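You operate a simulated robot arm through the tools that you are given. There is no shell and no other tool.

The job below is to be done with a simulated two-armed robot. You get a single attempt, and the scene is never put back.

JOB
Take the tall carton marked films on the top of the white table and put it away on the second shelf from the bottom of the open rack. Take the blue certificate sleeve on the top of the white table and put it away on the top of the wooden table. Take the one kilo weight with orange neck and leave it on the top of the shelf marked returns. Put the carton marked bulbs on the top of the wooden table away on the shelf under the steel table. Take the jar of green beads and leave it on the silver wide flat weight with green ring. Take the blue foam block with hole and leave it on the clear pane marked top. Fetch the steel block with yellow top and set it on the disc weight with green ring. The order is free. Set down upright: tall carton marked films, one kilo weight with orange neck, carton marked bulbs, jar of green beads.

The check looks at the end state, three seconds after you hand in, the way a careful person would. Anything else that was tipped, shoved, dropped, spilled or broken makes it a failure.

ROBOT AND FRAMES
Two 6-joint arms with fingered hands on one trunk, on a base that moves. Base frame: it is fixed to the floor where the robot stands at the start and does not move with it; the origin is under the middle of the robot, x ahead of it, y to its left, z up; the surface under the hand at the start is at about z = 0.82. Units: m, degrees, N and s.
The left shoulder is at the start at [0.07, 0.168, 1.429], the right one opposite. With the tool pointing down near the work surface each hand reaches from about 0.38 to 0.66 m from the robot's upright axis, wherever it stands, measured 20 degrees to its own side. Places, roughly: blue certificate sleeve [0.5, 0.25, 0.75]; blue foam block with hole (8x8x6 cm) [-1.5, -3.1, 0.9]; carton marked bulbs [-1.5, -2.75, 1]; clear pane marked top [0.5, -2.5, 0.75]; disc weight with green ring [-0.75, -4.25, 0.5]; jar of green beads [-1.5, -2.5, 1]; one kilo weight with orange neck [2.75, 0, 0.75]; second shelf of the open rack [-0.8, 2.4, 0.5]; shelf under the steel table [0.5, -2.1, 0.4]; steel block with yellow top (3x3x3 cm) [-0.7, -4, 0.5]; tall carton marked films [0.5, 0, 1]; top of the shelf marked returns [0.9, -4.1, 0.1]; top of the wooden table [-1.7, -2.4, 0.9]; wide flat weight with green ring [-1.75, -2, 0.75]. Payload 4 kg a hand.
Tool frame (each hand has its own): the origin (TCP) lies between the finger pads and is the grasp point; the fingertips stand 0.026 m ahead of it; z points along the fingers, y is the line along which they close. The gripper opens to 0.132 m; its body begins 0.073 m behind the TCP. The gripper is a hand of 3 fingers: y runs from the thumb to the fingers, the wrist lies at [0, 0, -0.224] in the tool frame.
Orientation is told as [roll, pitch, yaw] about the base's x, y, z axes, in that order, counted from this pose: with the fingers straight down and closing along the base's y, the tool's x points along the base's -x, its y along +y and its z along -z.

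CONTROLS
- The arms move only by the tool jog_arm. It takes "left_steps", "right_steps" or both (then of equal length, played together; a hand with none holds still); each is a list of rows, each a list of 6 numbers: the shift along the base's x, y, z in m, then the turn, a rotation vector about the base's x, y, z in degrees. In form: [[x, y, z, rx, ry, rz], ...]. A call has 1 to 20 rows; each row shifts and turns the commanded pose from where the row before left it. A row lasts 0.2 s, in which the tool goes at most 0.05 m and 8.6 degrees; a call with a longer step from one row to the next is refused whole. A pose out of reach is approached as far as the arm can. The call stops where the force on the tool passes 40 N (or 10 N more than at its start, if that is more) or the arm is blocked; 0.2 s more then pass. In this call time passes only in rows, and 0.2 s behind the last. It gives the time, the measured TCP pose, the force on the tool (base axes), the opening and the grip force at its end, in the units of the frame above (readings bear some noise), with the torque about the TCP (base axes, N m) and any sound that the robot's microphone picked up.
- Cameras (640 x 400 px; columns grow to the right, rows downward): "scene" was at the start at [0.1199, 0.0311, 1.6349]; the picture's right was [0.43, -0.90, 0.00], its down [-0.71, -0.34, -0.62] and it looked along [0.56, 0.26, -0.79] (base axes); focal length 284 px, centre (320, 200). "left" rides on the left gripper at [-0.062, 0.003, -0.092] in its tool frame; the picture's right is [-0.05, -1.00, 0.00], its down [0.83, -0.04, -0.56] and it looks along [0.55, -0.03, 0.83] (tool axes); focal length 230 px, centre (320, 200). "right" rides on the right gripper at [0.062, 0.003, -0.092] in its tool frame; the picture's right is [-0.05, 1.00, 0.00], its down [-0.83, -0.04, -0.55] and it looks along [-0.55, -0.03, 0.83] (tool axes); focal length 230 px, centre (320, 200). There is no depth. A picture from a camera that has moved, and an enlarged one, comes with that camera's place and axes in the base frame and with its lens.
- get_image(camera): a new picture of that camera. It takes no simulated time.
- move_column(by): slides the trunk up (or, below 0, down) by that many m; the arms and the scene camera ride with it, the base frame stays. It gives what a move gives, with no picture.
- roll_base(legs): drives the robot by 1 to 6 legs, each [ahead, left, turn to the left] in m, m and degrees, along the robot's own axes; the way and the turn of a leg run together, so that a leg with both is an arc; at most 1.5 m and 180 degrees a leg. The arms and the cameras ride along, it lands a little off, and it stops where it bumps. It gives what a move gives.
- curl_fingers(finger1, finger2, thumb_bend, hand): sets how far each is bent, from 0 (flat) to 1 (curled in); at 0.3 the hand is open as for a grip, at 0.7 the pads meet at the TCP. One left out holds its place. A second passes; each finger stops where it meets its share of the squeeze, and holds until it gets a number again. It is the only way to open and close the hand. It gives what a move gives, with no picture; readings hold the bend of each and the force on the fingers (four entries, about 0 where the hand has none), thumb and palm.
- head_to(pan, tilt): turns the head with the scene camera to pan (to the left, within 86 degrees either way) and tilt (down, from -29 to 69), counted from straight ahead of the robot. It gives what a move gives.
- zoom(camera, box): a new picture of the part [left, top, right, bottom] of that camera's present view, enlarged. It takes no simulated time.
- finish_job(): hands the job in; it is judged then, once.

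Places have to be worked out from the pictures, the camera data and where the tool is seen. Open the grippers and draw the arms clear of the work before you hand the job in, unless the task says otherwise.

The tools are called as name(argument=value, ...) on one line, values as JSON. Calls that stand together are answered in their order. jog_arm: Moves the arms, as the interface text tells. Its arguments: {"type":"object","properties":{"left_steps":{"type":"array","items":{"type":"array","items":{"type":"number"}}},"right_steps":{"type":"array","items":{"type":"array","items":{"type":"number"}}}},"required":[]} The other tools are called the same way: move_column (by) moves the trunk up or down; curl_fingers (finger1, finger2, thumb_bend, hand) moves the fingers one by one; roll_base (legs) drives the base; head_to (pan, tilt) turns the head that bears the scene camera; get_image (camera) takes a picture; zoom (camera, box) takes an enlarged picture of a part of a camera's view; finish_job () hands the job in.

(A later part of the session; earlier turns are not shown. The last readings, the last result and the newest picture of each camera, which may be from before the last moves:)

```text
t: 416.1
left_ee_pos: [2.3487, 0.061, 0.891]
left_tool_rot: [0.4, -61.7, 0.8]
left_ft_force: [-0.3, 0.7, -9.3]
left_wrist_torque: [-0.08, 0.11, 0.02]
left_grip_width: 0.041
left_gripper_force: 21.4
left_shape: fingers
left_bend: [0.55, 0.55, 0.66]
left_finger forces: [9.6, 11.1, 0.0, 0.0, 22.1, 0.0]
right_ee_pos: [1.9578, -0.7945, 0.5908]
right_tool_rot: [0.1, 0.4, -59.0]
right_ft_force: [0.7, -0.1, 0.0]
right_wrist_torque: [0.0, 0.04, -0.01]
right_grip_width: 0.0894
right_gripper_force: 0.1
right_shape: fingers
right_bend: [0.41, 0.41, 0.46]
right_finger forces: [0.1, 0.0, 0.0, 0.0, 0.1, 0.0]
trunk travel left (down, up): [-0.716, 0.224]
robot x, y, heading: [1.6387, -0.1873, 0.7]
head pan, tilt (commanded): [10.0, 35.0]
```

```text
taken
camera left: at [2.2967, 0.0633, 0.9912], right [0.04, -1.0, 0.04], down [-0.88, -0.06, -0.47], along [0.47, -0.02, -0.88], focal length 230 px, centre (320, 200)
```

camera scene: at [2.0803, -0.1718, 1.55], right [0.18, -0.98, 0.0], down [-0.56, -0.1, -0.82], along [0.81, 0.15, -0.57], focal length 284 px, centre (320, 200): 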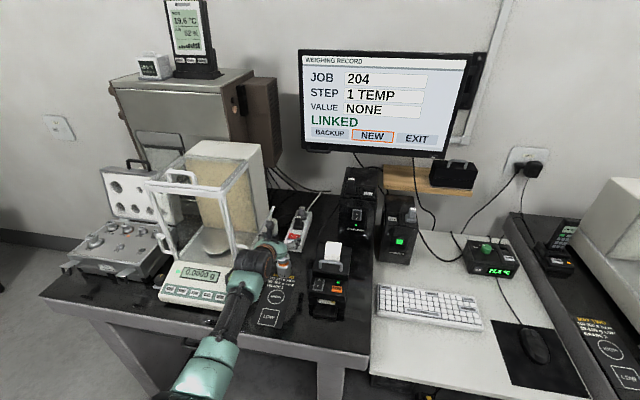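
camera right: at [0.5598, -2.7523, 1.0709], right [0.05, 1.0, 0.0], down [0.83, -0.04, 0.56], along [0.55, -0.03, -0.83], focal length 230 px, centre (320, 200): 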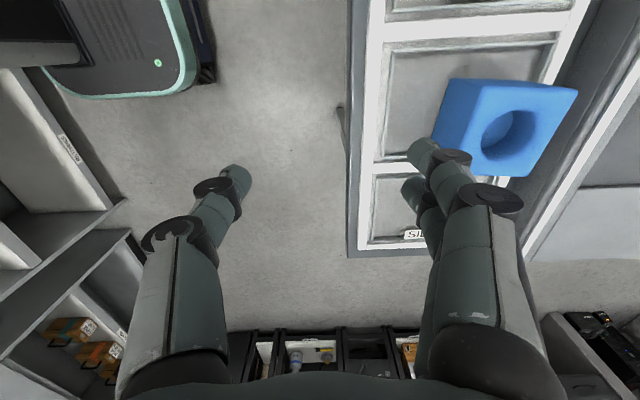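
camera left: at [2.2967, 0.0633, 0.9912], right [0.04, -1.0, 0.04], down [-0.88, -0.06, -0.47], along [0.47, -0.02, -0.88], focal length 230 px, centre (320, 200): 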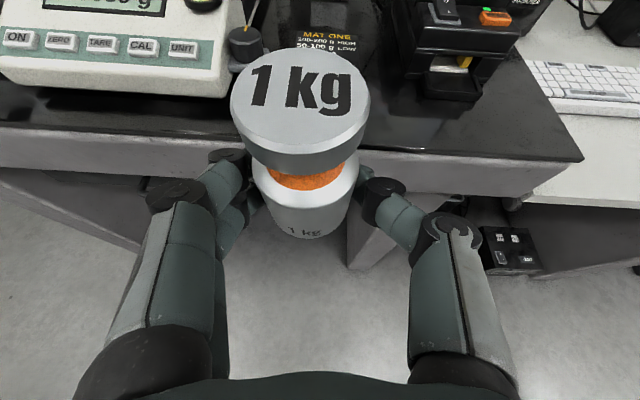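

The weight is firmly held and upright. I back off a bit more and bring the right arm to the front for a compact drive to the cabinet.

roll_base(legs=[[-0.2, 0, -0.7]])

jog_arm(right_steps=[[0.014, 0.033, 0.005, 0, 0, 4.6], [0.014, 0.033, 0.005, 0, 0, 4.6], [0.014, 0.033, 0.005, 0, 0, 4.6], [0.014, 0.033, 0.005, 0, 0, 4.6], [0.014, 0.033, 0.005, 0, 0, 4.6], [0.014, 0.033, 0.005, 0, 0, 4.6], [0.014, 0.033, 0.005, 0, 0, 4.6], [0.014, 0.033, 0.005, 0, 0, 4.6], [0.014, 0.033, 0.005, 0, 0, 4.6], [0.014, 0.033, 0.005, 0, 0, 4.6], [0.014, 0.033, 0.005, 0, 0, 4.6], [0.014, 0.033, 0.005, 0, 0, 4.6], [0.0, 0.033, 0.005, 0, 0, 4]])

get_image(camera="left")

```text
t: 417.7
left_ee_pos: [2.1512, 0.0526, 0.8921]
left_tool_rot: [0.5, -61.6, 0.1]
left_ft_force: [0.5, 0.8, -9.3]
left_wrist_torque: [-0.1, 0.12, 0.0]
left_grip_width: 0.0409
left_gripper_force: 21.6
left_shape: fingers
left_bend: [0.55, 0.55, 0.66]
left_finger forces: [9.6, 11.2, 0.1, 0.1, 22.0, 0.0]
right_ee_pos: [1.7513, -0.7997, 0.5914]
right_tool_rot: [0.4, 0.3, -59.6]
right_ft_force: [0.2, -0.5, 0.2]
right_wrist_torque: [0.03, 0.03, -0.02]
right_grip_width: 0.0895
right_gripper_force: 0.1
right_shape: fingers
right_bend: [0.41, 0.41, 0.46]
right_finger forces: [0.1, 0.0, 0.0, 0.0, 0.0, 0.0]
trunk travel left (down, up): [-0.716, 0.224]
robot x, y, heading: [1.4388, -0.1878, -0.3]
head pan, tilt (commanded): [10.0, 35.0]
```

```text
t: 420.5
left_ee_pos: [2.1511, 0.0543, 0.8921]
left_tool_rot: [0.3, -61.6, 0.2]
left_ft_force: [-0.4, 0.6, -9.5]
left_wrist_torque: [-0.06, 0.13, 0.03]
left_grip_width: 0.0406
left_gripper_force: 20.7
left_shape: fingers
left_bend: [0.55, 0.55, 0.66]
left_finger forces: [9.3, 11.2, 0.0, 0.0, 21.7, 0.0]
right_ee_pos: [1.9566, -0.4074, 0.5949]
right_tool_rot: [0.2, 0.4, -0.4]
right_ft_force: [0.5, -0.2, -0.1]
right_wrist_torque: [-0.05, -0.01, 0.03]
right_grip_width: 0.0895
right_gripper_force: 0.0
right_shape: fingers
right_bend: [0.41, 0.41, 0.46]
right_finger forces: [0.0, 0.0, 0.1, 0.0, 0.1, 0.0]
right hand out of reach, approached as far as the arm can: row 1, 2, 3, 4, 5, 6, 7, 9, 12
trunk travel left (down, up): [-0.716, 0.224]
robot x, y, heading: [1.4386, -0.1874, -0.2]
head pan, tilt (commanded): [10.0, 35.0]
```

```text
taken
camera left: at [2.0993, 0.0558, 0.991], right [0.03, -1.0, 0.04], down [-0.88, -0.05, -0.47], along [0.47, -0.02, -0.88], focal length 230 px, centre (320, 200)
```

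left: 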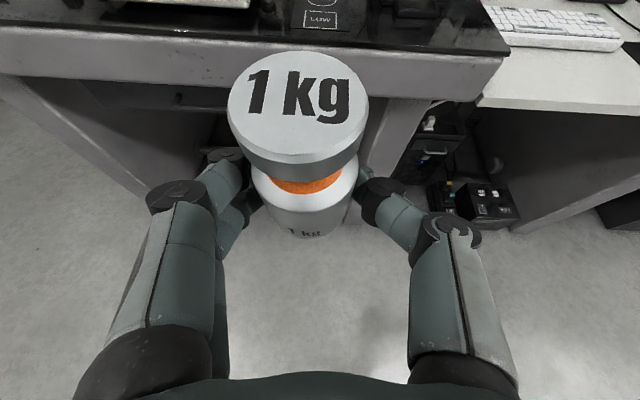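

roll_base(legs=[[0, 0, -90], [1.4, 0, 0], [1.1, 0, 0]])

head_to(pan=-5, tilt=30)

get_image(camera="scene")

get_image(camera="left")

```text
t: 436.5
left_ee_pos: [1.746, -3.3977, 0.8926]
left_tool_rot: [0.4, -61.6, -88.1]
left_ft_force: [-0.3, -0.3, -9.2]
left_wrist_torque: [0.12, 0.07, 0.0]
left_grip_width: 0.0399
left_gripper_force: 20.6
left_shape: fingers
left_bend: [0.56, 0.54, 0.67]
left_finger forces: [8.3, 11.6, 0.1, 0.0, 20.8, 0.0]
right_ee_pos: [1.28, -3.2174, 0.594]
right_tool_rot: [0.3, 0.5, -88.5]
right_ft_force: [-0.1, 0.2, -0.6]
right_wrist_torque: [0.03, -0.01, 0.02]
right_grip_width: 0.0894
right_gripper_force: 0.1
right_shape: fingers
right_bend: [0.41, 0.41, 0.46]
right_finger forces: [0.0, 0.0, 0.0, 0.0, 0.0, 0.0]
trunk travel left (down, up): [-0.716, 0.224]
robot x, y, heading: [1.4832, -2.6869, -88.4]
head pan, tilt (commanded): [10.0, 35.0]
```

```text
t: 437.3
left_ee_pos: [1.7467, -3.3972, 0.8908]
left_tool_rot: [0.4, -61.6, -88.0]
left_ft_force: [0.4, -0.1, -10.3]
left_wrist_torque: [0.09, 0.1, -0.01]
left_grip_width: 0.0397
left_gripper_force: 20.3
left_shape: fingers
left_bend: [0.56, 0.54, 0.67]
left_finger forces: [8.6, 11.5, 0.1, 0.0, 20.9, 0.0]
right_ee_pos: [1.28, -3.2161, 0.5953]
right_tool_rot: [0.3, 0.4, -88.6]
right_ft_force: [-0.6, 0.6, 1.0]
right_wrist_torque: [0.01, -0.03, -0.01]
right_grip_width: 0.0893
right_gripper_force: 0.1
right_shape: fingers
right_bend: [0.41, 0.41, 0.46]
right_finger forces: [0.0, 0.0, 0.0, 0.1, 0.0, 0.0]
trunk travel left (down, up): [-0.716, 0.224]
robot x, y, heading: [1.4829, -2.6906, -88.1]
head pan, tilt (commanded): [-5.0, 30.0]
```

```text
taken
camera scene: at [1.4812, -2.8356, 1.5074], right [-1.0, 0.06, 0.0], down [0.03, 0.5, -0.87], along [-0.05, -0.86, -0.5], focal length 284 px, centre (320, 200)
```

scene: 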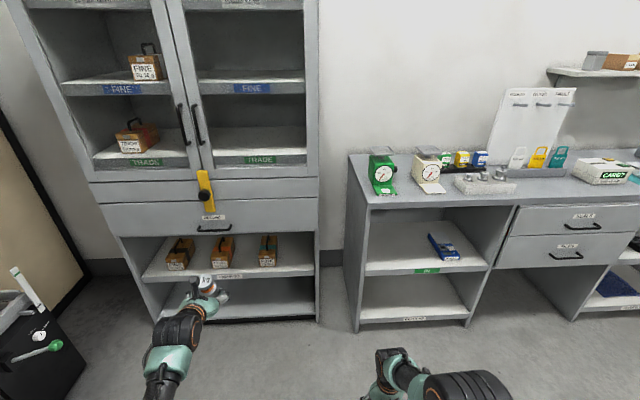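

```text
taken
camera left: at [1.7471, -3.3453, 0.9903], right [-1.0, -0.06, 0.04], down [-0.08, 0.88, -0.47], along [-0.01, -0.47, -0.88], focal length 230 px, centre (320, 200)
```

left: 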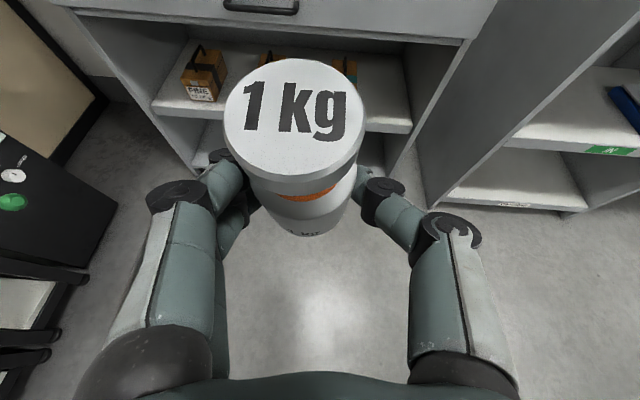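

zoom(camera="scene", box=[340, 230, 520, 340])

zoom(camera="scene", box=[100, 220, 340, 340])

```text
3.56 times, centred on (430, 285) of scene
camera zoom: at [1.4812, -2.8356, 1.5074], right [-1.0, 0.06, 0.0], down [0.03, 0.5, -0.87], along [-0.05, -0.86, -0.5], focal length 1008 px, centre (-71, -102)
```

zoom: 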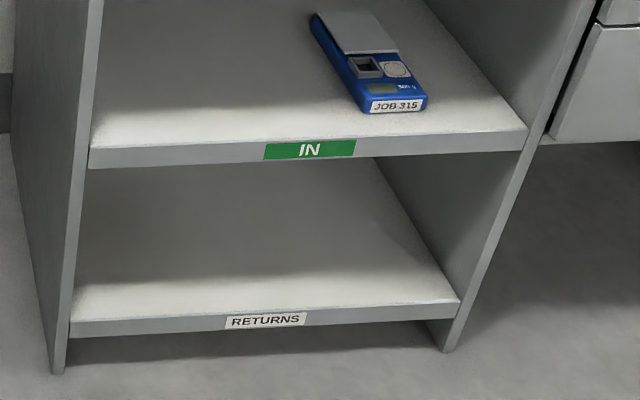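

```text
2.67 times, centred on (220, 280) of scene
camera zoom: at [1.4812, -2.8356, 1.5074], right [-1.0, 0.06, 0.0], down [0.03, 0.5, -0.87], along [-0.05, -0.86, -0.5], focal length 756 px, centre (587, -13)
```

zoom: 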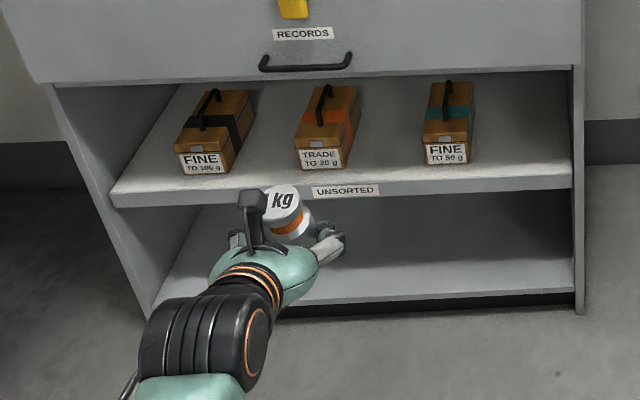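

The RETURNS shelf is the bench's lower-left compartment (z≈0.18, x 0.60–1.20, opening up to z≈0.48). First I raise the right hand so it won't meet the floor when the trunk goes down, and move toward the bench.

jog_arm(right_steps=[[0, 0, 0.036, 0, 0, 0], [0, 0, 0.036, 0, 0, 0], [0, 0, 0.036, 0, 0, 0], [0, 0, 0.036, 0, 0, 0], [0, 0, 0.036, 0, 0, 0], [0, 0, 0.036, 0, 0, 0], [0, 0, 0.03, 0, 0, 0]])

roll_base(legs=[[0.28, -0.22, -1.9]])

get_image(camera="left")

```text
t: 438.9
left_ee_pos: [1.7465, -3.3964, 0.8913]
left_tool_rot: [0.4, -61.5, -88.1]
left_ft_force: [-0.1, 1.1, -10.2]
left_wrist_torque: [0.12, 0.08, -0.04]
left_grip_width: 0.0398
left_gripper_force: 20.8
left_shape: fingers
left_bend: [0.56, 0.54, 0.67]
left_finger forces: [8.6, 11.5, 0.0, 0.1, 20.8, 0.0]
right_ee_pos: [1.2896, -3.3359, 0.76]
right_tool_rot: [0.3, 0.6, -88.5]
right_ft_force: [0.6, -0.8, -0.4]
right_wrist_torque: [-0.03, 0.02, 0.0]
right_grip_width: 0.0896
right_gripper_force: 0.0
right_shape: fingers
right_bend: [0.41, 0.41, 0.46]
right_finger forces: [0.0, 0.0, 0.0, 0.1, 0.1, 0.1]
right hand out of reach, approached as far as the arm can: row 1, 2, 3, 4, 5, 6, 7
trunk travel left (down, up): [-0.716, 0.224]
robot x, y, heading: [1.4846, -2.6914, -88.4]
head pan, tilt (commanded): [-5.0, 30.0]
```

```text
t: 441.2
left_ee_pos: [1.5069, -3.6906, 0.8918]
left_tool_rot: [0.4, -61.6, -90.1]
left_ft_force: [0.1, 0.8, -9.0]
left_wrist_torque: [0.05, 0.1, -0.04]
left_grip_width: 0.0398
left_gripper_force: 20.2
left_shape: fingers
left_bend: [0.56, 0.54, 0.67]
left_finger forces: [8.6, 11.6, 0.0, 0.0, 21.0, 0.1]
right_ee_pos: [1.0517, -3.6131, 0.7601]
right_tool_rot: [0.3, 0.5, -90.5]
right_ft_force: [0.4, -0.3, 0.0]
right_wrist_torque: [0.0, -0.02, 0.01]
right_grip_width: 0.0892
right_gripper_force: 0.1
right_shape: fingers
right_bend: [0.41, 0.41, 0.46]
right_finger forces: [0.1, 0.0, 0.1, 0.1, 0.1, 0.0]
trunk travel left (down, up): [-0.716, 0.224]
robot x, y, heading: [1.2664, -2.9788, -90.6]
head pan, tilt (commanded): [-5.0, 30.0]
```

```text
taken
camera left: at [1.5095, -3.6387, 0.9909], right [-1.0, -0.03, 0.04], down [-0.05, 0.88, -0.47], along [-0.02, -0.47, -0.88], focal length 230 px, centre (320, 200)
```

left: 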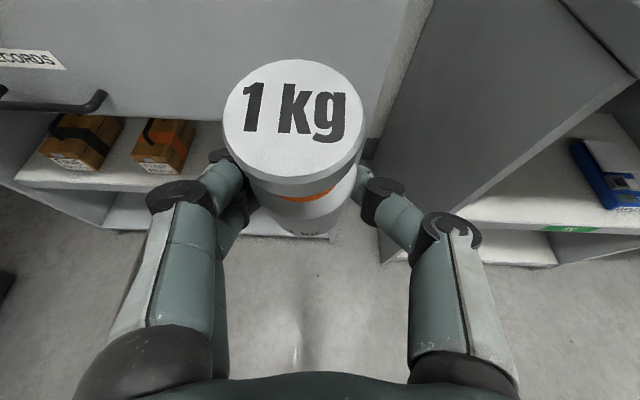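

Now I lower the trunk (two moves) so the weight comes to about 6 cm above the shelf level, still well outside the bench.

move_column(by=-0.4)

move_column(by=-0.2)

get_image(camera="left")

get_image(camera="scene")

```text
t: 445.0
left_ee_pos: [1.5069, -3.6897, 0.4909]
left_tool_rot: [0.4, -61.6, -90.1]
left_ft_force: [0.3, 0.1, -10.0]
left_wrist_torque: [0.08, 0.06, 0.0]
left_grip_width: 0.0398
left_gripper_force: 20.6
left_shape: fingers
left_bend: [0.56, 0.54, 0.67]
left_finger forces: [8.5, 11.6, 0.1, 0.0, 20.8, 0.0]
right_ee_pos: [1.0516, -3.6138, 0.3595]
right_tool_rot: [0.3, 0.6, -90.6]
right_ft_force: [-0.3, -0.3, -0.4]
right_wrist_torque: [0.02, -0.01, 0.0]
right_grip_width: 0.0895
right_gripper_force: 0.0
right_shape: fingers
right_bend: [0.41, 0.41, 0.46]
right_finger forces: [0.1, 0.1, 0.0, 0.0, 0.0, 0.0]
trunk travel left (down, up): [-0.316, 0.624]
robot x, y, heading: [1.2683, -2.9777, -90.7]
head pan, tilt (commanded): [-5.0, 30.0]
```

```text
t: 447.2
left_ee_pos: [1.5064, -3.6898, 0.2918]
left_tool_rot: [0.4, -61.5, -90.1]
left_ft_force: [-0.5, 0.3, -8.6]
left_wrist_torque: [0.08, 0.05, -0.01]
left_grip_width: 0.0398
left_gripper_force: 20.5
left_shape: fingers
left_bend: [0.56, 0.54, 0.67]
left_finger forces: [8.5, 11.6, 0.0, 0.0, 20.9, 0.0]
right_ee_pos: [1.0516, -3.6122, 0.1594]
right_tool_rot: [0.4, 0.6, -90.7]
right_ft_force: [-0.8, -0.6, 0.1]
right_wrist_torque: [-0.01, -0.01, 0.03]
right_grip_width: 0.0893
right_gripper_force: 0.1
right_shape: fingers
right_bend: [0.41, 0.41, 0.46]
right_finger forces: [0.1, 0.0, 0.1, 0.1, 0.0, 0.1]
trunk travel left (down, up): [-0.116, 0.824]
robot x, y, heading: [1.2653, -2.977, -90.5]
head pan, tilt (commanded): [-5.0, 30.0]
```

```text
taken
camera left: at [1.509, -3.6381, 0.3906], right [-1.0, -0.03, 0.04], down [-0.05, 0.88, -0.47], along [-0.02, -0.47, -0.88], focal length 230 px, centre (320, 200)
```

left: 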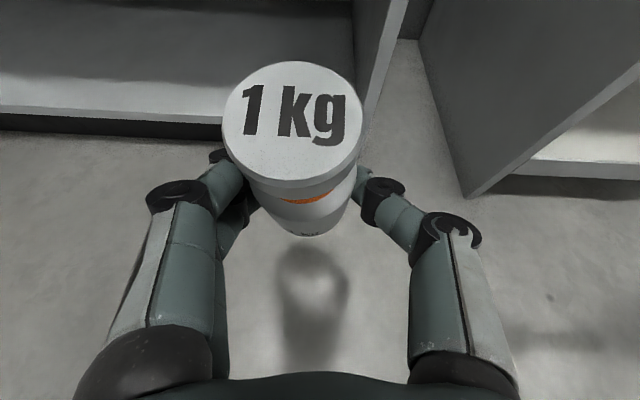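

```text
taken
camera scene: at [1.2606, -3.1193, 0.9075], right [-1.0, 0.09, 0.0], down [0.05, 0.5, -0.87], along [-0.08, -0.86, -0.5], focal length 284 px, centre (320, 200)
```

scene: 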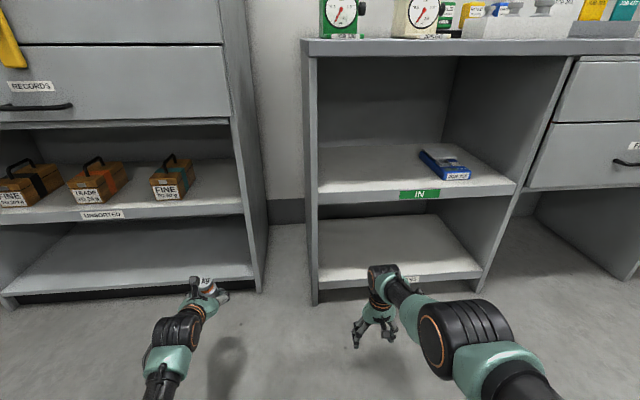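

zoom(camera="scene", box=[300, 170, 520, 310])

```text
2.86 times, centred on (410, 240) of scene
camera zoom: at [1.2606, -3.1193, 0.9075], right [-1.0, 0.09, 0.0], down [0.05, 0.5, -0.87], along [-0.08, -0.86, -0.5], focal length 810 px, centre (63, 86)
```

zoom: 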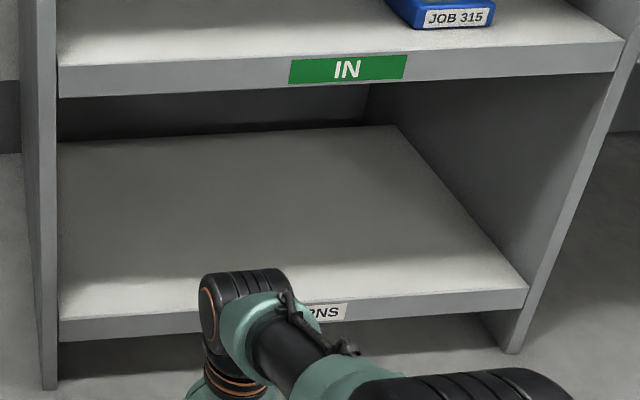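

RETURNS shelf z≈0.16. I move forward 8 cm and then right to line the weight up with the middle of the shelf.

roll_base(legs=[[0.085, 0, 0.5], [0, -0.6, 0]])

get_image(camera="left")

get_image(camera="scene")

```text
t: 451.2
left_ee_pos: [0.8991, -3.7727, 0.2913]
left_tool_rot: [0.4, -61.4, -90.4]
left_ft_force: [-0.4, -1.1, -10.3]
left_wrist_torque: [0.07, 0.06, 0.02]
left_grip_width: 0.0396
left_gripper_force: 20.3
left_shape: fingers
left_bend: [0.56, 0.54, 0.67]
left_finger forces: [8.5, 11.7, 0.1, 0.1, 20.8, 0.1]
right_ee_pos: [0.4448, -3.6931, 0.1592]
right_tool_rot: [0.3, 0.6, -90.8]
right_ft_force: [0.3, 0.6, -0.5]
right_wrist_torque: [-0.01, 0.02, -0.02]
right_grip_width: 0.0893
right_gripper_force: 0.1
right_shape: fingers
right_bend: [0.41, 0.41, 0.46]
right_finger forces: [0.1, 0.0, 0.2, 0.0, 0.0, 0.0]
trunk travel left (down, up): [-0.116, 0.824]
robot x, y, heading: [0.6681, -3.0576, -90.6]
head pan, tilt (commanded): [-5.0, 30.0]
```

```text
taken
camera left: at [0.9021, -3.7206, 0.3903], right [-1.0, -0.03, 0.04], down [-0.04, 0.88, -0.47], along [-0.03, -0.47, -0.88], focal length 230 px, centre (320, 200)
```

left: 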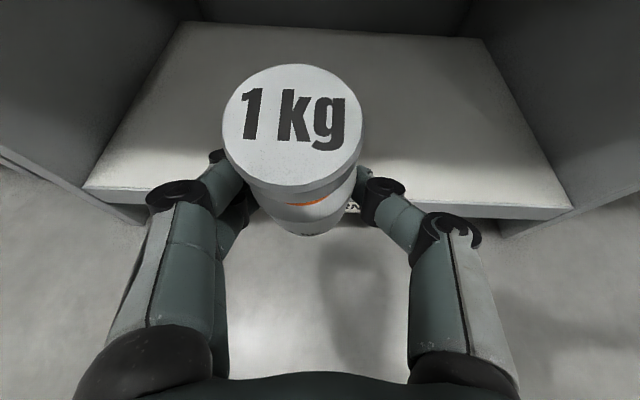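

```text
taken
camera scene: at [0.656, -3.2009, 0.9074], right [-1.0, 0.1, 0.0], down [0.05, 0.5, -0.87], along [-0.09, -0.86, -0.5], focal length 284 px, centre (320, 200)
```

scene: 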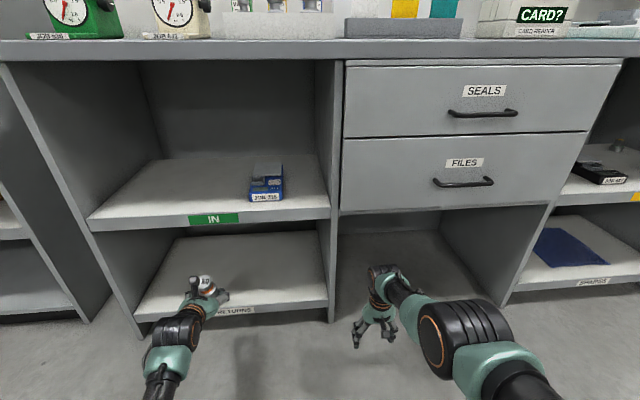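

The weight is centred on the shelf's width (it leans ~13° toward the palm by creep; setting it down will straighten it, as its near edge touches first). I advance 0.105 m over the shelf.

roll_base(legs=[[0.105, 0, 0]])

get_image(camera="left")

get_image(camera="right")

```text
t: 452.4
left_ee_pos: [0.897, -3.8775, 0.2902]
left_tool_rot: [0.5, -61.4, -90.4]
left_ft_force: [0.2, 0.1, -9.5]
left_wrist_torque: [0.06, 0.09, -0.01]
left_grip_width: 0.0385
left_gripper_force: 20.9
left_shape: fingers
left_bend: [0.57, 0.54, 0.67]
left_finger forces: [8.9, 11.4, 0.1, 0.0, 20.6, 0.1]
right_ee_pos: [0.4438, -3.7981, 0.1589]
right_tool_rot: [0.4, 0.7, -90.8]
right_ft_force: [0.8, -0.1, -0.5]
right_wrist_torque: [0.01, -0.03, 0.0]
right_grip_width: 0.0895
right_gripper_force: 0.0
right_shape: fingers
right_bend: [0.41, 0.41, 0.46]
right_finger forces: [0.0, 0.0, 0.0, 0.0, 0.0, 0.0]
trunk travel left (down, up): [-0.116, 0.824]
robot x, y, heading: [0.6633, -3.1635, -90.9]
head pan, tilt (commanded): [-5.0, 30.0]
```

```text
taken
camera left: at [0.9008, -3.826, 0.3897], right [-1.0, -0.02, 0.04], down [-0.04, 0.88, -0.46], along [-0.03, -0.47, -0.88], focal length 230 px, centre (320, 200)
```

left: 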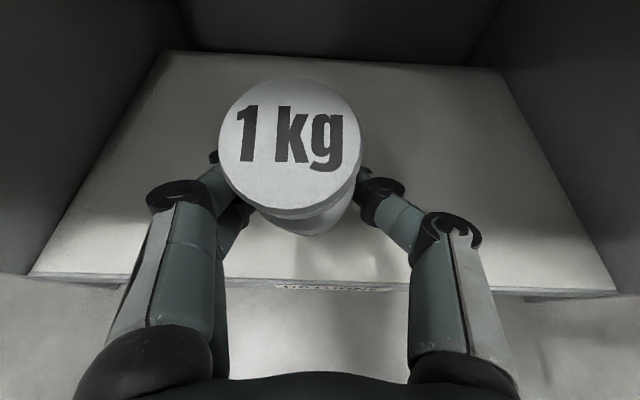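

```text
taken
camera right: at [0.4466, -3.7358, 0.2517], right [1.0, -0.07, 0.0], down [-0.06, -0.84, 0.55], along [-0.03, -0.55, -0.84], focal length 230 px, centre (320, 200)
```

right: 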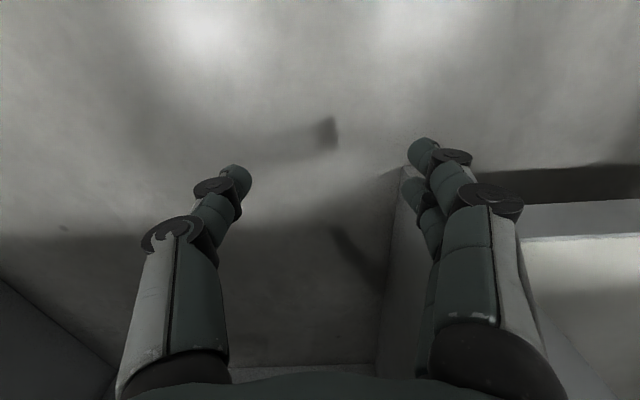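

The lean grows slowly, so I set it down now: lower with the trunk until first contact.

move_column(by=-0.055)

move_column(by=-0.008)

get_image(camera="left")

```text
t: 453.4
left_ee_pos: [0.8975, -3.8762, 0.2351]
left_tool_rot: [0.4, -61.4, -90.4]
left_ft_force: [0.2, 0.1, -9.9]
left_wrist_torque: [0.1, 0.07, -0.01]
left_grip_width: 0.0392
left_gripper_force: 20.1
left_shape: fingers
left_bend: [0.57, 0.54, 0.67]
left_finger forces: [8.8, 11.4, 0.1, 0.1, 20.4, 0.0]
right_ee_pos: [0.4432, -3.7981, 0.1046]
right_tool_rot: [0.3, 0.6, -90.8]
right_ft_force: [0.1, 0.2, -0.1]
right_wrist_torque: [0.0, 0.0, -0.02]
right_grip_width: 0.0896
right_gripper_force: 0.1
right_shape: fingers
right_bend: [0.41, 0.41, 0.46]
right_finger forces: [0.0, 0.0, 0.0, 0.0, 0.1, 0.1]
trunk travel left (down, up): [-0.061, 0.879]
robot x, y, heading: [0.6629, -3.168, -90.8]
head pan, tilt (commanded): [-5.0, 30.0]
```

```text
t: 453.9
left_ee_pos: [0.8984, -3.877, 0.2282]
left_tool_rot: [0.4, -61.5, -90.4]
left_ft_force: [0.5, 0.1, -10.4]
left_wrist_torque: [0.09, 0.1, 0.01]
left_grip_width: 0.0389
left_gripper_force: 20.1
left_shape: fingers
left_bend: [0.57, 0.54, 0.67]
left_finger forces: [8.7, 11.5, 0.0, 0.0, 20.4, 0.1]
right_ee_pos: [0.4427, -3.7985, 0.0953]
right_tool_rot: [0.3, 0.6, -90.8]
right_ft_force: [-0.5, -1.2, 0.0]
right_wrist_torque: [-0.02, -0.02, 0.01]
right_grip_width: 0.0894
right_gripper_force: 0.1
right_shape: fingers
right_bend: [0.41, 0.41, 0.46]
right_finger forces: [0.0, 0.1, 0.1, 0.1, 0.1, 0.0]
trunk travel left (down, up): [-0.053, 0.887]
robot x, y, heading: [0.6606, -3.1623, -90.8]
head pan, tilt (commanded): [-5.0, 30.0]
```

```text
taken
camera left: at [0.9007, -3.8257, 0.3266], right [-1.0, -0.03, 0.04], down [-0.04, 0.89, -0.46], along [-0.03, -0.46, -0.89], focal length 230 px, centre (320, 200)
```

left: 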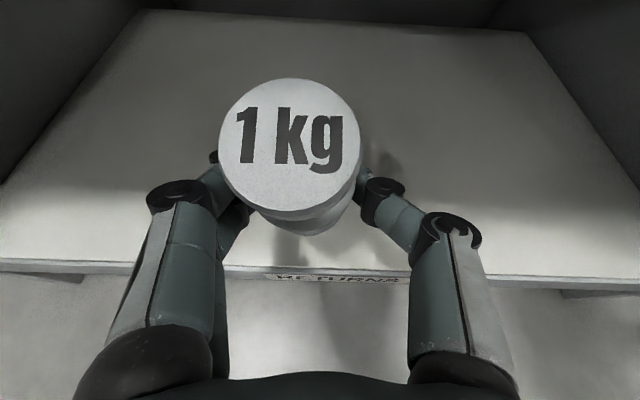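

move_column(by=-0.006)

move_column(by=-0.005)

move_column(by=-0.004)

```text
t: 454.5
left_ee_pos: [0.8985, -3.8774, 0.2222]
left_tool_rot: [0.4, -61.4, -90.5]
left_ft_force: [-0.8, 0.6, -9.3]
left_wrist_torque: [0.08, 0.05, 0.02]
left_grip_width: 0.0388
left_gripper_force: 20.2
left_shape: fingers
left_bend: [0.57, 0.54, 0.67]
left_finger forces: [8.7, 11.4, 0.0, 0.0, 20.4, 0.0]
right_ee_pos: [0.4435, -3.7985, 0.0913]
right_tool_rot: [0.4, 0.6, -90.7]
right_ft_force: [0.1, -0.6, -0.3]
right_wrist_torque: [-0.01, 0.03, -0.02]
right_grip_width: 0.0895
right_gripper_force: 0.0
right_shape: fingers
right_bend: [0.41, 0.41, 0.46]
right_finger forces: [0.0, 0.1, 0.0, 0.1, 0.0, 0.0]
trunk travel left (down, up): [-0.047, 0.893]
robot x, y, heading: [0.6609, -3.1653, -90.6]
head pan, tilt (commanded): [-5.0, 30.0]
```

```text
t: 455.0
left_ee_pos: [0.8986, -3.8772, 0.2167]
left_tool_rot: [0.4, -61.4, -90.4]
left_ft_force: [-0.4, -0.8, -8.8]
left_wrist_torque: [0.06, 0.08, -0.01]
left_grip_width: 0.0389
left_gripper_force: 19.7
left_shape: fingers
left_bend: [0.57, 0.54, 0.67]
left_finger forces: [8.7, 11.4, 0.0, 0.0, 20.4, 0.0]
right_ee_pos: [0.4434, -3.7968, 0.0851]
right_tool_rot: [0.3, 0.7, -90.8]
right_ft_force: [-0.6, 0.7, 0.0]
right_wrist_torque: [0.01, 0.0, -0.02]
right_grip_width: 0.0895
right_gripper_force: 0.1
right_shape: fingers
right_bend: [0.41, 0.41, 0.46]
right_finger forces: [0.1, 0.0, 0.0, 0.0, 0.0, 0.0]
trunk travel left (down, up): [-0.042, 0.898]
robot x, y, heading: [0.663, -3.1652, -90.6]
head pan, tilt (commanded): [-5.0, 30.0]
```

```text
t: 455.6
left_ee_pos: [0.899, -3.8768, 0.215]
left_tool_rot: [0.7, -61.6, -90.6]
left_ft_force: [0.0, -0.1, -9.4]
left_wrist_torque: [0.1, 0.09, -0.04]
left_grip_width: 0.0387
left_gripper_force: 20.2
left_shape: fingers
left_bend: [0.57, 0.54, 0.67]
left_finger forces: [8.7, 11.4, 0.0, 0.0, 20.4, 0.0]
right_ee_pos: [0.4428, -3.7981, 0.0832]
right_tool_rot: [0.4, 0.5, -90.7]
right_ft_force: [-0.3, -0.3, -0.1]
right_wrist_torque: [-0.06, 0.02, 0.0]
right_grip_width: 0.0893
right_gripper_force: 0.0
right_shape: fingers
right_bend: [0.41, 0.41, 0.46]
right_finger forces: [0.1, 0.0, 0.0, 0.1, 0.0, 0.1]
trunk travel left (down, up): [-0.038, 0.902]
robot x, y, heading: [0.6632, -3.1618, -90.6]
head pan, tilt (commanded): [-5.0, 30.0]
```

move_column(by=-0.004)

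get_image(camera="left")

zoom(camera="scene", box=[100, 220, 340, 370])

```text
t: 456.1
left_ee_pos: [0.8988, -3.8777, 0.2201]
left_tool_rot: [1.3, -62.0, -91.2]
left_ft_force: [0.4, 0.8, -9.2]
left_wrist_torque: [0.03, 0.04, -0.01]
left_grip_width: 0.0389
left_gripper_force: 19.8
left_shape: fingers
left_bend: [0.57, 0.54, 0.67]
left_finger forces: [8.7, 11.3, 0.1, 0.1, 20.4, 0.0]
right_ee_pos: [0.4428, -3.7983, 0.0836]
right_tool_rot: [0.7, 0.1, -90.8]
right_ft_force: [0.6, 0.4, 0.8]
right_wrist_torque: [0.0, 0.0, -0.01]
right_grip_width: 0.0894
right_gripper_force: 0.1
right_shape: fingers
right_bend: [0.41, 0.41, 0.46]
right_finger forces: [0.1, 0.0, 0.0, 0.0, 0.1, 0.1]
trunk travel left (down, up): [-0.034, 0.906]
robot x, y, heading: [0.6637, -3.1634, -91.1]
head pan, tilt (commanded): [-5.0, 30.0]
```

```text
taken
camera left: at [0.9004, -3.8251, 0.3182], right [-1.0, -0.03, 0.03], down [-0.04, 0.88, -0.47], along [-0.02, -0.47, -0.88], focal length 230 px, centre (320, 200)
```

left: 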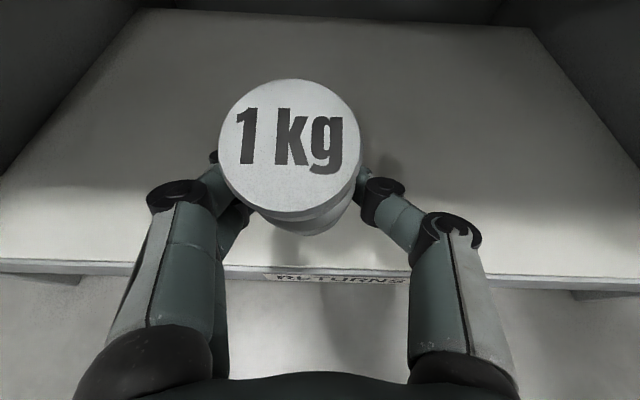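

```text
2.67 times, centred on (220, 295) of scene
camera zoom: at [0.6504, -3.3006, 0.8287], right [-1.0, 0.1, -0.01], down [0.05, 0.49, -0.87], along [-0.08, -0.86, -0.5], focal length 756 px, centre (587, -53)
```

zoom: 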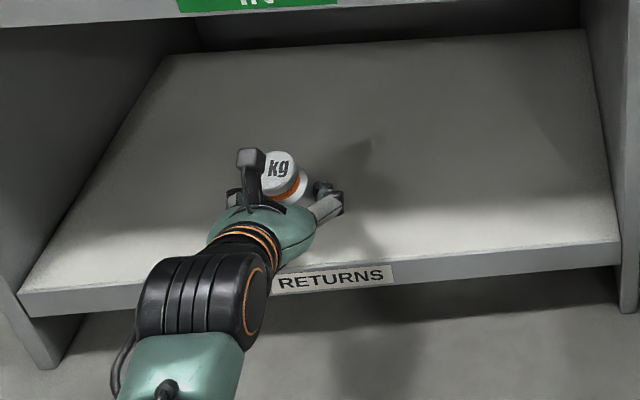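

The body starts to tilt — some part of an arm is touching the base or floor at this low trunk height. I raise the trunk 1.5 cm again and do the rest of the lowering with the left arm itself.

move_column(by=0.018)

jog_arm(left_steps=[[0, 0.001, -0.008, 0, 0, 0], [0, 0, -0.006, 0, 0, 0]])

```text
t: 456.8
left_ee_pos: [0.8975, -3.8768, 0.2242]
left_tool_rot: [0.4, -61.3, -90.2]
left_ft_force: [0.5, -0.2, -11.0]
left_wrist_torque: [0.04, 0.09, 0.01]
left_grip_width: 0.0388
left_gripper_force: 19.8
left_shape: fingers
left_bend: [0.57, 0.54, 0.67]
left_finger forces: [8.6, 11.3, 0.0, 0.0, 20.1, 0.0]
right_ee_pos: [0.4433, -3.7974, 0.0945]
right_tool_rot: [0.3, 0.7, -90.9]
right_ft_force: [0.5, 0.6, -1.3]
right_wrist_torque: [-0.02, -0.01, 0.01]
right_grip_width: 0.0894
right_gripper_force: 0.0
right_shape: fingers
right_bend: [0.41, 0.41, 0.46]
right_finger forces: [0.0, 0.0, 0.0, 0.0, 0.0, 0.0]
trunk travel left (down, up): [-0.052, 0.888]
robot x, y, heading: [0.665, -3.1614, -90.5]
head pan, tilt (commanded): [-5.0, 30.0]
```

```text
t: 457.4
left_ee_pos: [0.8976, -3.8754, 0.2126]
left_tool_rot: [0.4, -61.4, -90.4]
left_ft_force: [0.0, 0.2, -9.3]
left_wrist_torque: [0.06, 0.09, 0.0]
left_grip_width: 0.0385
left_gripper_force: 19.9
left_shape: fingers
left_bend: [0.57, 0.54, 0.67]
left_finger forces: [8.6, 11.2, 0.0, 0.1, 20.2, 0.0]
right_ee_pos: [0.4438, -3.7982, 0.0961]
right_tool_rot: [0.4, 0.7, -90.7]
right_ft_force: [-0.7, 0.0, 0.2]
right_wrist_torque: [0.03, 0.0, -0.02]
right_grip_width: 0.0894
right_gripper_force: 0.0
right_shape: fingers
right_bend: [0.41, 0.41, 0.46]
right_finger forces: [0.0, 0.0, 0.0, 0.1, 0.1, 0.1]
trunk travel left (down, up): [-0.052, 0.888]
robot x, y, heading: [0.6632, -3.1644, -90.6]
head pan, tilt (commanded): [-5.0, 30.0]
```

Normal again. I continue lowering with the arm in small steps.

jog_arm(left_steps=[[0, 0, -0.004, 0, 0, 0], [0, 0, -0.003, 0, 0, 0]])

jog_arm(left_steps=[[0, 0, -0.004, 0, 0, 0], [0, 0, -0.002, 0, 0, 0]])

get_image(camera="left")

```text
t: 457.9
left_ee_pos: [0.8981, -3.8759, 0.2055]
left_tool_rot: [0.4, -61.5, -90.4]
left_ft_force: [0.5, -0.6, -9.8]
left_wrist_torque: [0.06, 0.07, -0.01]
left_grip_width: 0.0385
left_gripper_force: 20.1
left_shape: fingers
left_bend: [0.57, 0.54, 0.67]
left_finger forces: [8.5, 11.3, 0.1, 0.0, 20.1, 0.1]
right_ee_pos: [0.4428, -3.798, 0.0959]
right_tool_rot: [0.4, 0.5, -90.8]
right_ft_force: [-0.4, -0.4, -0.1]
right_wrist_torque: [-0.01, 0.02, 0.03]
right_grip_width: 0.0894
right_gripper_force: 0.0
right_shape: fingers
right_bend: [0.41, 0.41, 0.46]
right_finger forces: [0.0, 0.0, 0.0, 0.1, 0.0, 0.0]
trunk travel left (down, up): [-0.052, 0.888]
robot x, y, heading: [0.6621, -3.1645, -90.8]
head pan, tilt (commanded): [-5.0, 30.0]
```

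```text
t: 458.6
left_ee_pos: [0.898, -3.8763, 0.2009]
left_tool_rot: [0.4, -61.4, -90.4]
left_ft_force: [0.3, -0.7, -10.4]
left_wrist_torque: [0.04, 0.09, -0.01]
left_grip_width: 0.0386
left_gripper_force: 19.4
left_shape: fingers
left_bend: [0.57, 0.54, 0.67]
left_finger forces: [8.5, 11.3, 0.0, 0.0, 20.1, 0.0]
right_ee_pos: [0.444, -3.798, 0.0946]
right_tool_rot: [0.3, 0.7, -90.8]
right_ft_force: [0.0, 0.6, -0.5]
right_wrist_torque: [-0.01, 0.0, 0.02]
right_grip_width: 0.0896
right_gripper_force: 0.1
right_shape: fingers
right_bend: [0.41, 0.41, 0.46]
right_finger forces: [0.0, 0.1, 0.0, 0.1, 0.0, 0.1]
trunk travel left (down, up): [-0.052, 0.888]
robot x, y, heading: [0.6626, -3.1631, -90.9]
head pan, tilt (commanded): [-5.0, 30.0]
```

```text
taken
camera left: at [0.901, -3.8242, 0.2992], right [-1.0, -0.02, 0.04], down [-0.04, 0.88, -0.46], along [-0.03, -0.47, -0.88], focal length 230 px, centre (320, 200)
```

left: 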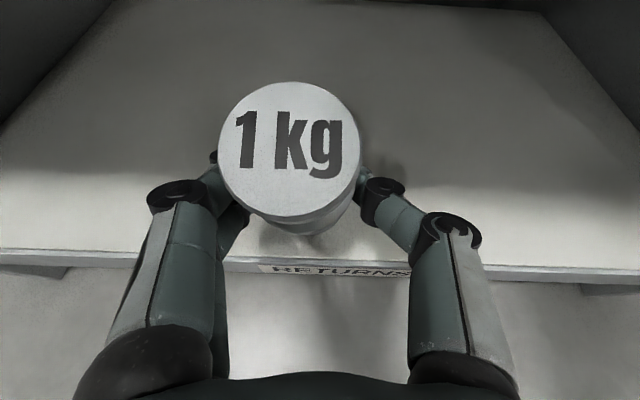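

The bottom shelf is lower and set back more than I estimated (about z≈0.11, edge y≈−3.88). I shift the right hand away from the side panel, go 4 cm deeper, then keep lowering with the arm.

jog_arm(right_steps=[[-0.02, 0, 0.005, 0, 0, 0], [-0.02, 0, 0.005, 0, 0, 0], [-0.02, 0, 0.005, 0, 0, 0]])

roll_base(legs=[[0.04, 0, 0]])

jog_arm(left_steps=[[0, 0, -0.008, 0, 0, 0], [0, 0, -0.007, 0, 0, 0]])

get_image(camera="left")

```text
t: 459.4
left_ee_pos: [0.8988, -3.8764, 0.2005]
left_tool_rot: [0.4, -61.4, -90.5]
left_ft_force: [-0.4, 0.2, -9.8]
left_wrist_torque: [0.08, 0.1, -0.01]
left_grip_width: 0.0387
left_gripper_force: 19.3
left_shape: fingers
left_bend: [0.57, 0.54, 0.67]
left_finger forces: [8.4, 11.3, 0.0, 0.0, 20.1, 0.0]
right_ee_pos: [0.3825, -3.8022, 0.1082]
right_tool_rot: [0.3, 0.7, -90.8]
right_ft_force: [0.2, -0.5, -0.5]
right_wrist_torque: [0.02, 0.0, -0.01]
right_grip_width: 0.0894
right_gripper_force: 0.1
right_shape: fingers
right_bend: [0.41, 0.41, 0.46]
right_finger forces: [0.0, 0.0, 0.0, 0.1, 0.0, 0.1]
right hand out of reach, approached as far as the arm can: row 2
trunk travel left (down, up): [-0.052, 0.888]
robot x, y, heading: [0.6622, -3.1645, -90.8]
head pan, tilt (commanded): [-5.0, 30.0]
```

```text
t: 460.2
left_ee_pos: [0.8986, -3.9156, 0.1999]
left_tool_rot: [0.4, -61.4, -90.4]
left_ft_force: [-0.6, 0.5, -10.3]
left_wrist_torque: [0.08, 0.05, 0.0]
left_grip_width: 0.0388
left_gripper_force: 20.1
left_shape: fingers
left_bend: [0.57, 0.54, 0.67]
left_finger forces: [8.4, 11.4, 0.1, 0.0, 20.2, 0.1]
right_ee_pos: [0.3824, -3.844, 0.1084]
right_tool_rot: [0.3, 0.7, -90.8]
right_ft_force: [-0.2, -0.2, -0.1]
right_wrist_torque: [0.01, -0.02, 0.0]
right_grip_width: 0.0895
right_gripper_force: 0.1
right_shape: fingers
right_bend: [0.41, 0.41, 0.46]
right_finger forces: [0.0, 0.0, 0.1, 0.1, 0.1, 0.0]
trunk travel left (down, up): [-0.052, 0.888]
robot x, y, heading: [0.6624, -3.2024, -90.5]
head pan, tilt (commanded): [-5.0, 30.0]
```

```text
t: 460.8
left_ee_pos: [0.898, -3.9154, 0.1846]
left_tool_rot: [0.5, -61.2, -90.3]
left_ft_force: [-0.3, 0.4, -9.2]
left_wrist_torque: [0.08, 0.09, 0.04]
left_grip_width: 0.0385
left_gripper_force: 19.8
left_shape: fingers
left_bend: [0.57, 0.54, 0.67]
left_finger forces: [8.6, 11.3, 0.0, 0.0, 20.2, 0.1]
right_ee_pos: [0.3828, -3.8427, 0.1079]
right_tool_rot: [0.4, 0.8, -90.9]
right_ft_force: [-0.4, 0.4, -0.5]
right_wrist_torque: [0.0, -0.02, 0.0]
right_grip_width: 0.0893
right_gripper_force: 0.0
right_shape: fingers
right_bend: [0.41, 0.41, 0.46]
right_finger forces: [0.0, 0.0, 0.0, 0.0, 0.0, 0.0]
trunk travel left (down, up): [-0.052, 0.888]
robot x, y, heading: [0.6611, -3.2027, -90.8]
head pan, tilt (commanded): [-5.0, 30.0]
```

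```text
taken
camera left: at [0.901, -3.8646, 0.2826], right [-1.0, -0.03, 0.04], down [-0.04, 0.89, -0.46], along [-0.03, -0.46, -0.89], focal length 230 px, centre (320, 200)
```

left: 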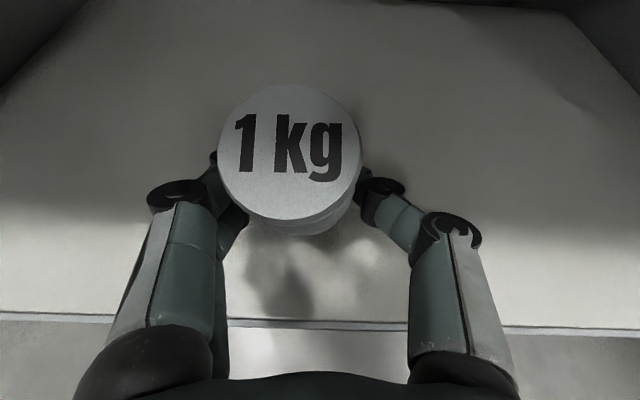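

jog_arm(left_steps=[[0, 0, -0.004, 0, 0, 0]])

jog_arm(left_steps=[[0, 0, -0.004, 0, 0, 0]])

jog_arm(left_steps=[[0, 0, -0.004, 0, 0, 0]])

```text
t: 461.2
left_ee_pos: [0.8985, -3.9157, 0.1812]
left_tool_rot: [0.5, -61.4, -90.3]
left_ft_force: [0.2, -0.5, -10.0]
left_wrist_torque: [0.09, 0.11, -0.02]
left_grip_width: 0.0386
left_gripper_force: 20.1
left_shape: fingers
left_bend: [0.57, 0.54, 0.67]
left_finger forces: [8.6, 11.4, 0.0, 0.1, 20.2, 0.1]
right_ee_pos: [0.3826, -3.8424, 0.1081]
right_tool_rot: [0.3, 0.6, -90.8]
right_ft_force: [0.4, 0.6, -0.7]
right_wrist_torque: [0.01, 0.0, 0.01]
right_grip_width: 0.0895
right_gripper_force: 0.0
right_shape: fingers
right_bend: [0.41, 0.41, 0.46]
right_finger forces: [0.0, 0.0, 0.0, 0.1, 0.0, 0.1]
trunk travel left (down, up): [-0.052, 0.888]
robot x, y, heading: [0.6592, -3.2063, -90.9]
head pan, tilt (commanded): [-5.0, 30.0]
```

```text
t: 461.6
left_ee_pos: [0.8977, -3.9161, 0.1758]
left_tool_rot: [0.4, -61.4, -90.3]
left_ft_force: [0.2, 0.0, -9.3]
left_wrist_torque: [0.08, 0.11, 0.03]
left_grip_width: 0.0387
left_gripper_force: 19.8
left_shape: fingers
left_bend: [0.57, 0.54, 0.67]
left_finger forces: [8.5, 11.4, 0.0, 0.0, 20.1, 0.0]
right_ee_pos: [0.3827, -3.8427, 0.1078]
right_tool_rot: [0.3, 0.8, -90.7]
right_ft_force: [-0.2, -1.0, 0.2]
right_wrist_torque: [0.02, 0.02, 0.0]
right_grip_width: 0.0893
right_gripper_force: 0.0
right_shape: fingers
right_bend: [0.41, 0.41, 0.46]
right_finger forces: [0.0, 0.0, 0.0, 0.0, 0.0, 0.1]
trunk travel left (down, up): [-0.052, 0.888]
robot x, y, heading: [0.661, -3.2037, -90.4]
head pan, tilt (commanded): [-5.0, 30.0]
```

```text
t: 462.0
left_ee_pos: [0.898, -3.916, 0.1738]
left_tool_rot: [0.4, -61.5, -90.4]
left_ft_force: [-0.8, -0.1, -10.8]
left_wrist_torque: [0.08, 0.09, 0.01]
left_grip_width: 0.0388
left_gripper_force: 19.9
left_shape: fingers
left_bend: [0.57, 0.54, 0.67]
left_finger forces: [8.5, 11.5, 0.0, 0.0, 20.0, 0.0]
right_ee_pos: [0.3832, -3.8425, 0.1086]
right_tool_rot: [0.3, 0.7, -90.8]
right_ft_force: [0.1, 0.3, 0.1]
right_wrist_torque: [-0.03, 0.0, -0.01]
right_grip_width: 0.0896
right_gripper_force: 0.1
right_shape: fingers
right_bend: [0.41, 0.41, 0.46]
right_finger forces: [0.1, 0.0, 0.0, 0.1, 0.0, 0.0]
trunk travel left (down, up): [-0.052, 0.888]
robot x, y, heading: [0.6639, -3.2033, -90.4]
head pan, tilt (commanded): [-5.0, 30.0]
```

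jog_arm(left_steps=[[0, 0, -0.004, 0, 0, 0], [0, 0, -0.003, 0, 0, 0]])

zoom(camera="scene", box=[130, 230, 290, 350])

```text
t: 462.6
left_ee_pos: [0.898, -3.9167, 0.1685]
left_tool_rot: [0.6, -61.5, -90.5]
left_ft_force: [-0.2, -2.3, -6.9]
left_wrist_torque: [0.03, 0.06, 0.0]
left_grip_width: 0.0387
left_gripper_force: 21.1
left_shape: fingers
left_bend: [0.57, 0.54, 0.67]
left_finger forces: [10.0, 11.1, 0.0, 0.0, 20.9, 0.0]
right_ee_pos: [0.3821, -3.843, 0.1082]
right_tool_rot: [0.3, 0.7, -90.7]
right_ft_force: [-0.1, -0.8, -0.6]
right_wrist_torque: [0.01, 0.02, 0.0]
right_grip_width: 0.0897
right_gripper_force: 0.0
right_shape: fingers
right_bend: [0.41, 0.41, 0.46]
right_finger forces: [0.1, 0.0, 0.0, 0.0, 0.1, 0.0]
trunk travel left (down, up): [-0.052, 0.888]
robot x, y, heading: [0.6623, -3.2032, -90.8]
head pan, tilt (commanded): [-5.0, 30.0]
```

```text
3.33 times, centred on (210, 290) of scene
camera zoom: at [0.654, -3.3462, 0.8436], right [-1.0, 0.1, 0.0], down [0.05, 0.5, -0.87], along [-0.09, -0.86, -0.5], focal length 945 px, centre (687, -100)
```

zoom: 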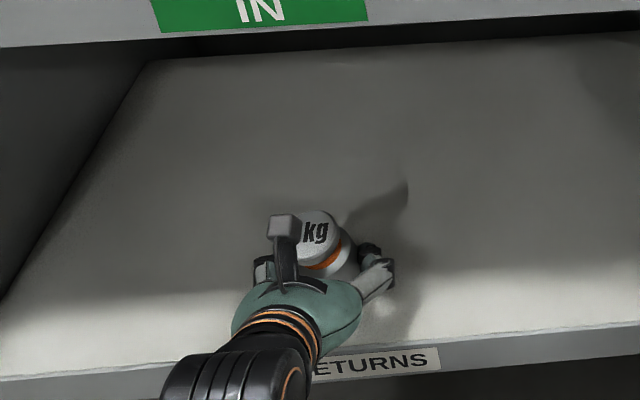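

First contact (load dropped to 7 N). I continue down in 2 mm steps so the weight rocks upright against the shelf.

jog_arm(left_steps=[[0, 0, -0.002, 0, 0, 0], [0, 0, -0.002, 0, 0, 0]])

get_image(camera="left")

```text
t: 463.2
left_ee_pos: [0.8986, -3.917, 0.1669]
left_tool_rot: [0.5, -61.8, -90.5]
left_ft_force: [-0.6, -4.1, 1.5]
left_wrist_torque: [-0.01, 0.02, -0.07]
left_grip_width: 0.0384
left_gripper_force: 22.2
left_shape: fingers
left_bend: [0.56, 0.54, 0.67]
left_finger forces: [11.8, 10.6, 0.0, 0.1, 23.0, 0.0]
right_ee_pos: [0.3821, -3.8433, 0.1091]
right_tool_rot: [0.4, 0.6, -90.9]
right_ft_force: [0.7, 0.4, -1.0]
right_wrist_torque: [-0.01, 0.03, -0.02]
right_grip_width: 0.0894
right_gripper_force: 0.1
right_shape: fingers
right_bend: [0.41, 0.41, 0.46]
right_finger forces: [0.0, 0.0, 0.0, 0.0, 0.0, 0.0]
trunk travel left (down, up): [-0.052, 0.888]
robot x, y, heading: [0.6603, -3.2055, -90.5]
head pan, tilt (commanded): [-5.0, 30.0]
```

```text
taken
camera left: at [0.9014, -3.8655, 0.265], right [-1.0, -0.02, 0.04], down [-0.04, 0.88, -0.47], along [-0.03, -0.47, -0.88], focal length 230 px, centre (320, 200)
```

left: 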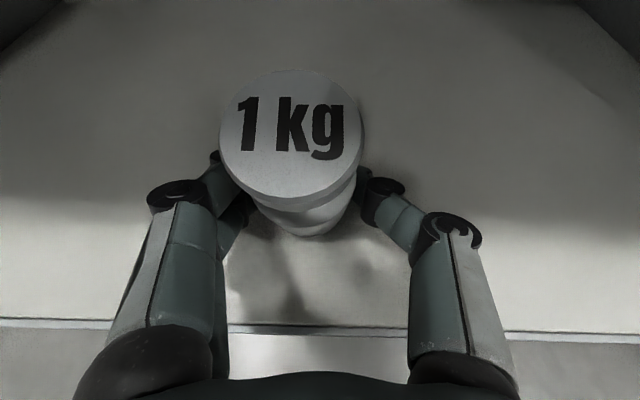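

It rocks back upright (knob moving away from the palm). A few millimetres more.

jog_arm(left_steps=[[0, 0, -0.002, 0, 0, 0], [0, 0, -0.002, 0, 0, 0]])

get_image(camera="left")

```text
t: 463.8
left_ee_pos: [0.8985, -3.9177, 0.1627]
left_tool_rot: [0.7, -62.0, -90.6]
left_ft_force: [-0.1, -6.0, 9.1]
left_wrist_torque: [-0.03, -0.22, -0.08]
left_grip_width: 0.039
left_gripper_force: 24.1
left_shape: fingers
left_bend: [0.55, 0.55, 0.67]
left_finger forces: [14.8, 11.1, 0.0, 0.1, 21.7, 0.0]
right_ee_pos: [0.3823, -3.8427, 0.1097]
right_tool_rot: [0.3, 0.6, -90.8]
right_ft_force: [0.0, -0.8, -1.1]
right_wrist_torque: [0.02, -0.02, 0.01]
right_grip_width: 0.0893
right_gripper_force: 0.1
right_shape: fingers
right_bend: [0.41, 0.41, 0.46]
right_finger forces: [0.0, 0.1, 0.0, 0.0, 0.1, 0.0]
trunk travel left (down, up): [-0.052, 0.888]
robot x, y, heading: [0.6601, -3.2056, -90.7]
head pan, tilt (commanded): [-5.0, 30.0]
```

```text
taken
camera left: at [0.901, -3.8652, 0.2621], right [-1.0, -0.03, 0.04], down [-0.04, 0.88, -0.47], along [-0.02, -0.47, -0.88], focal length 230 px, centre (320, 200)
```

left: 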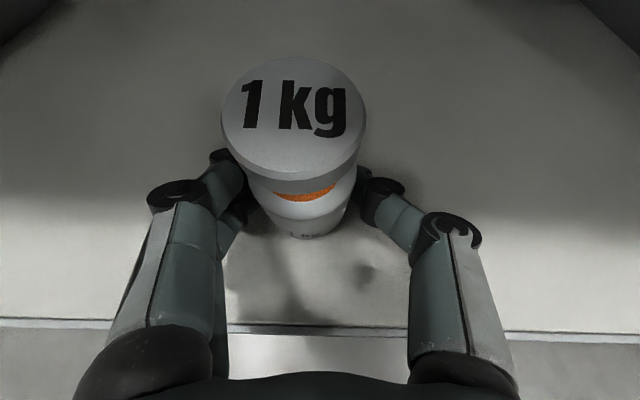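

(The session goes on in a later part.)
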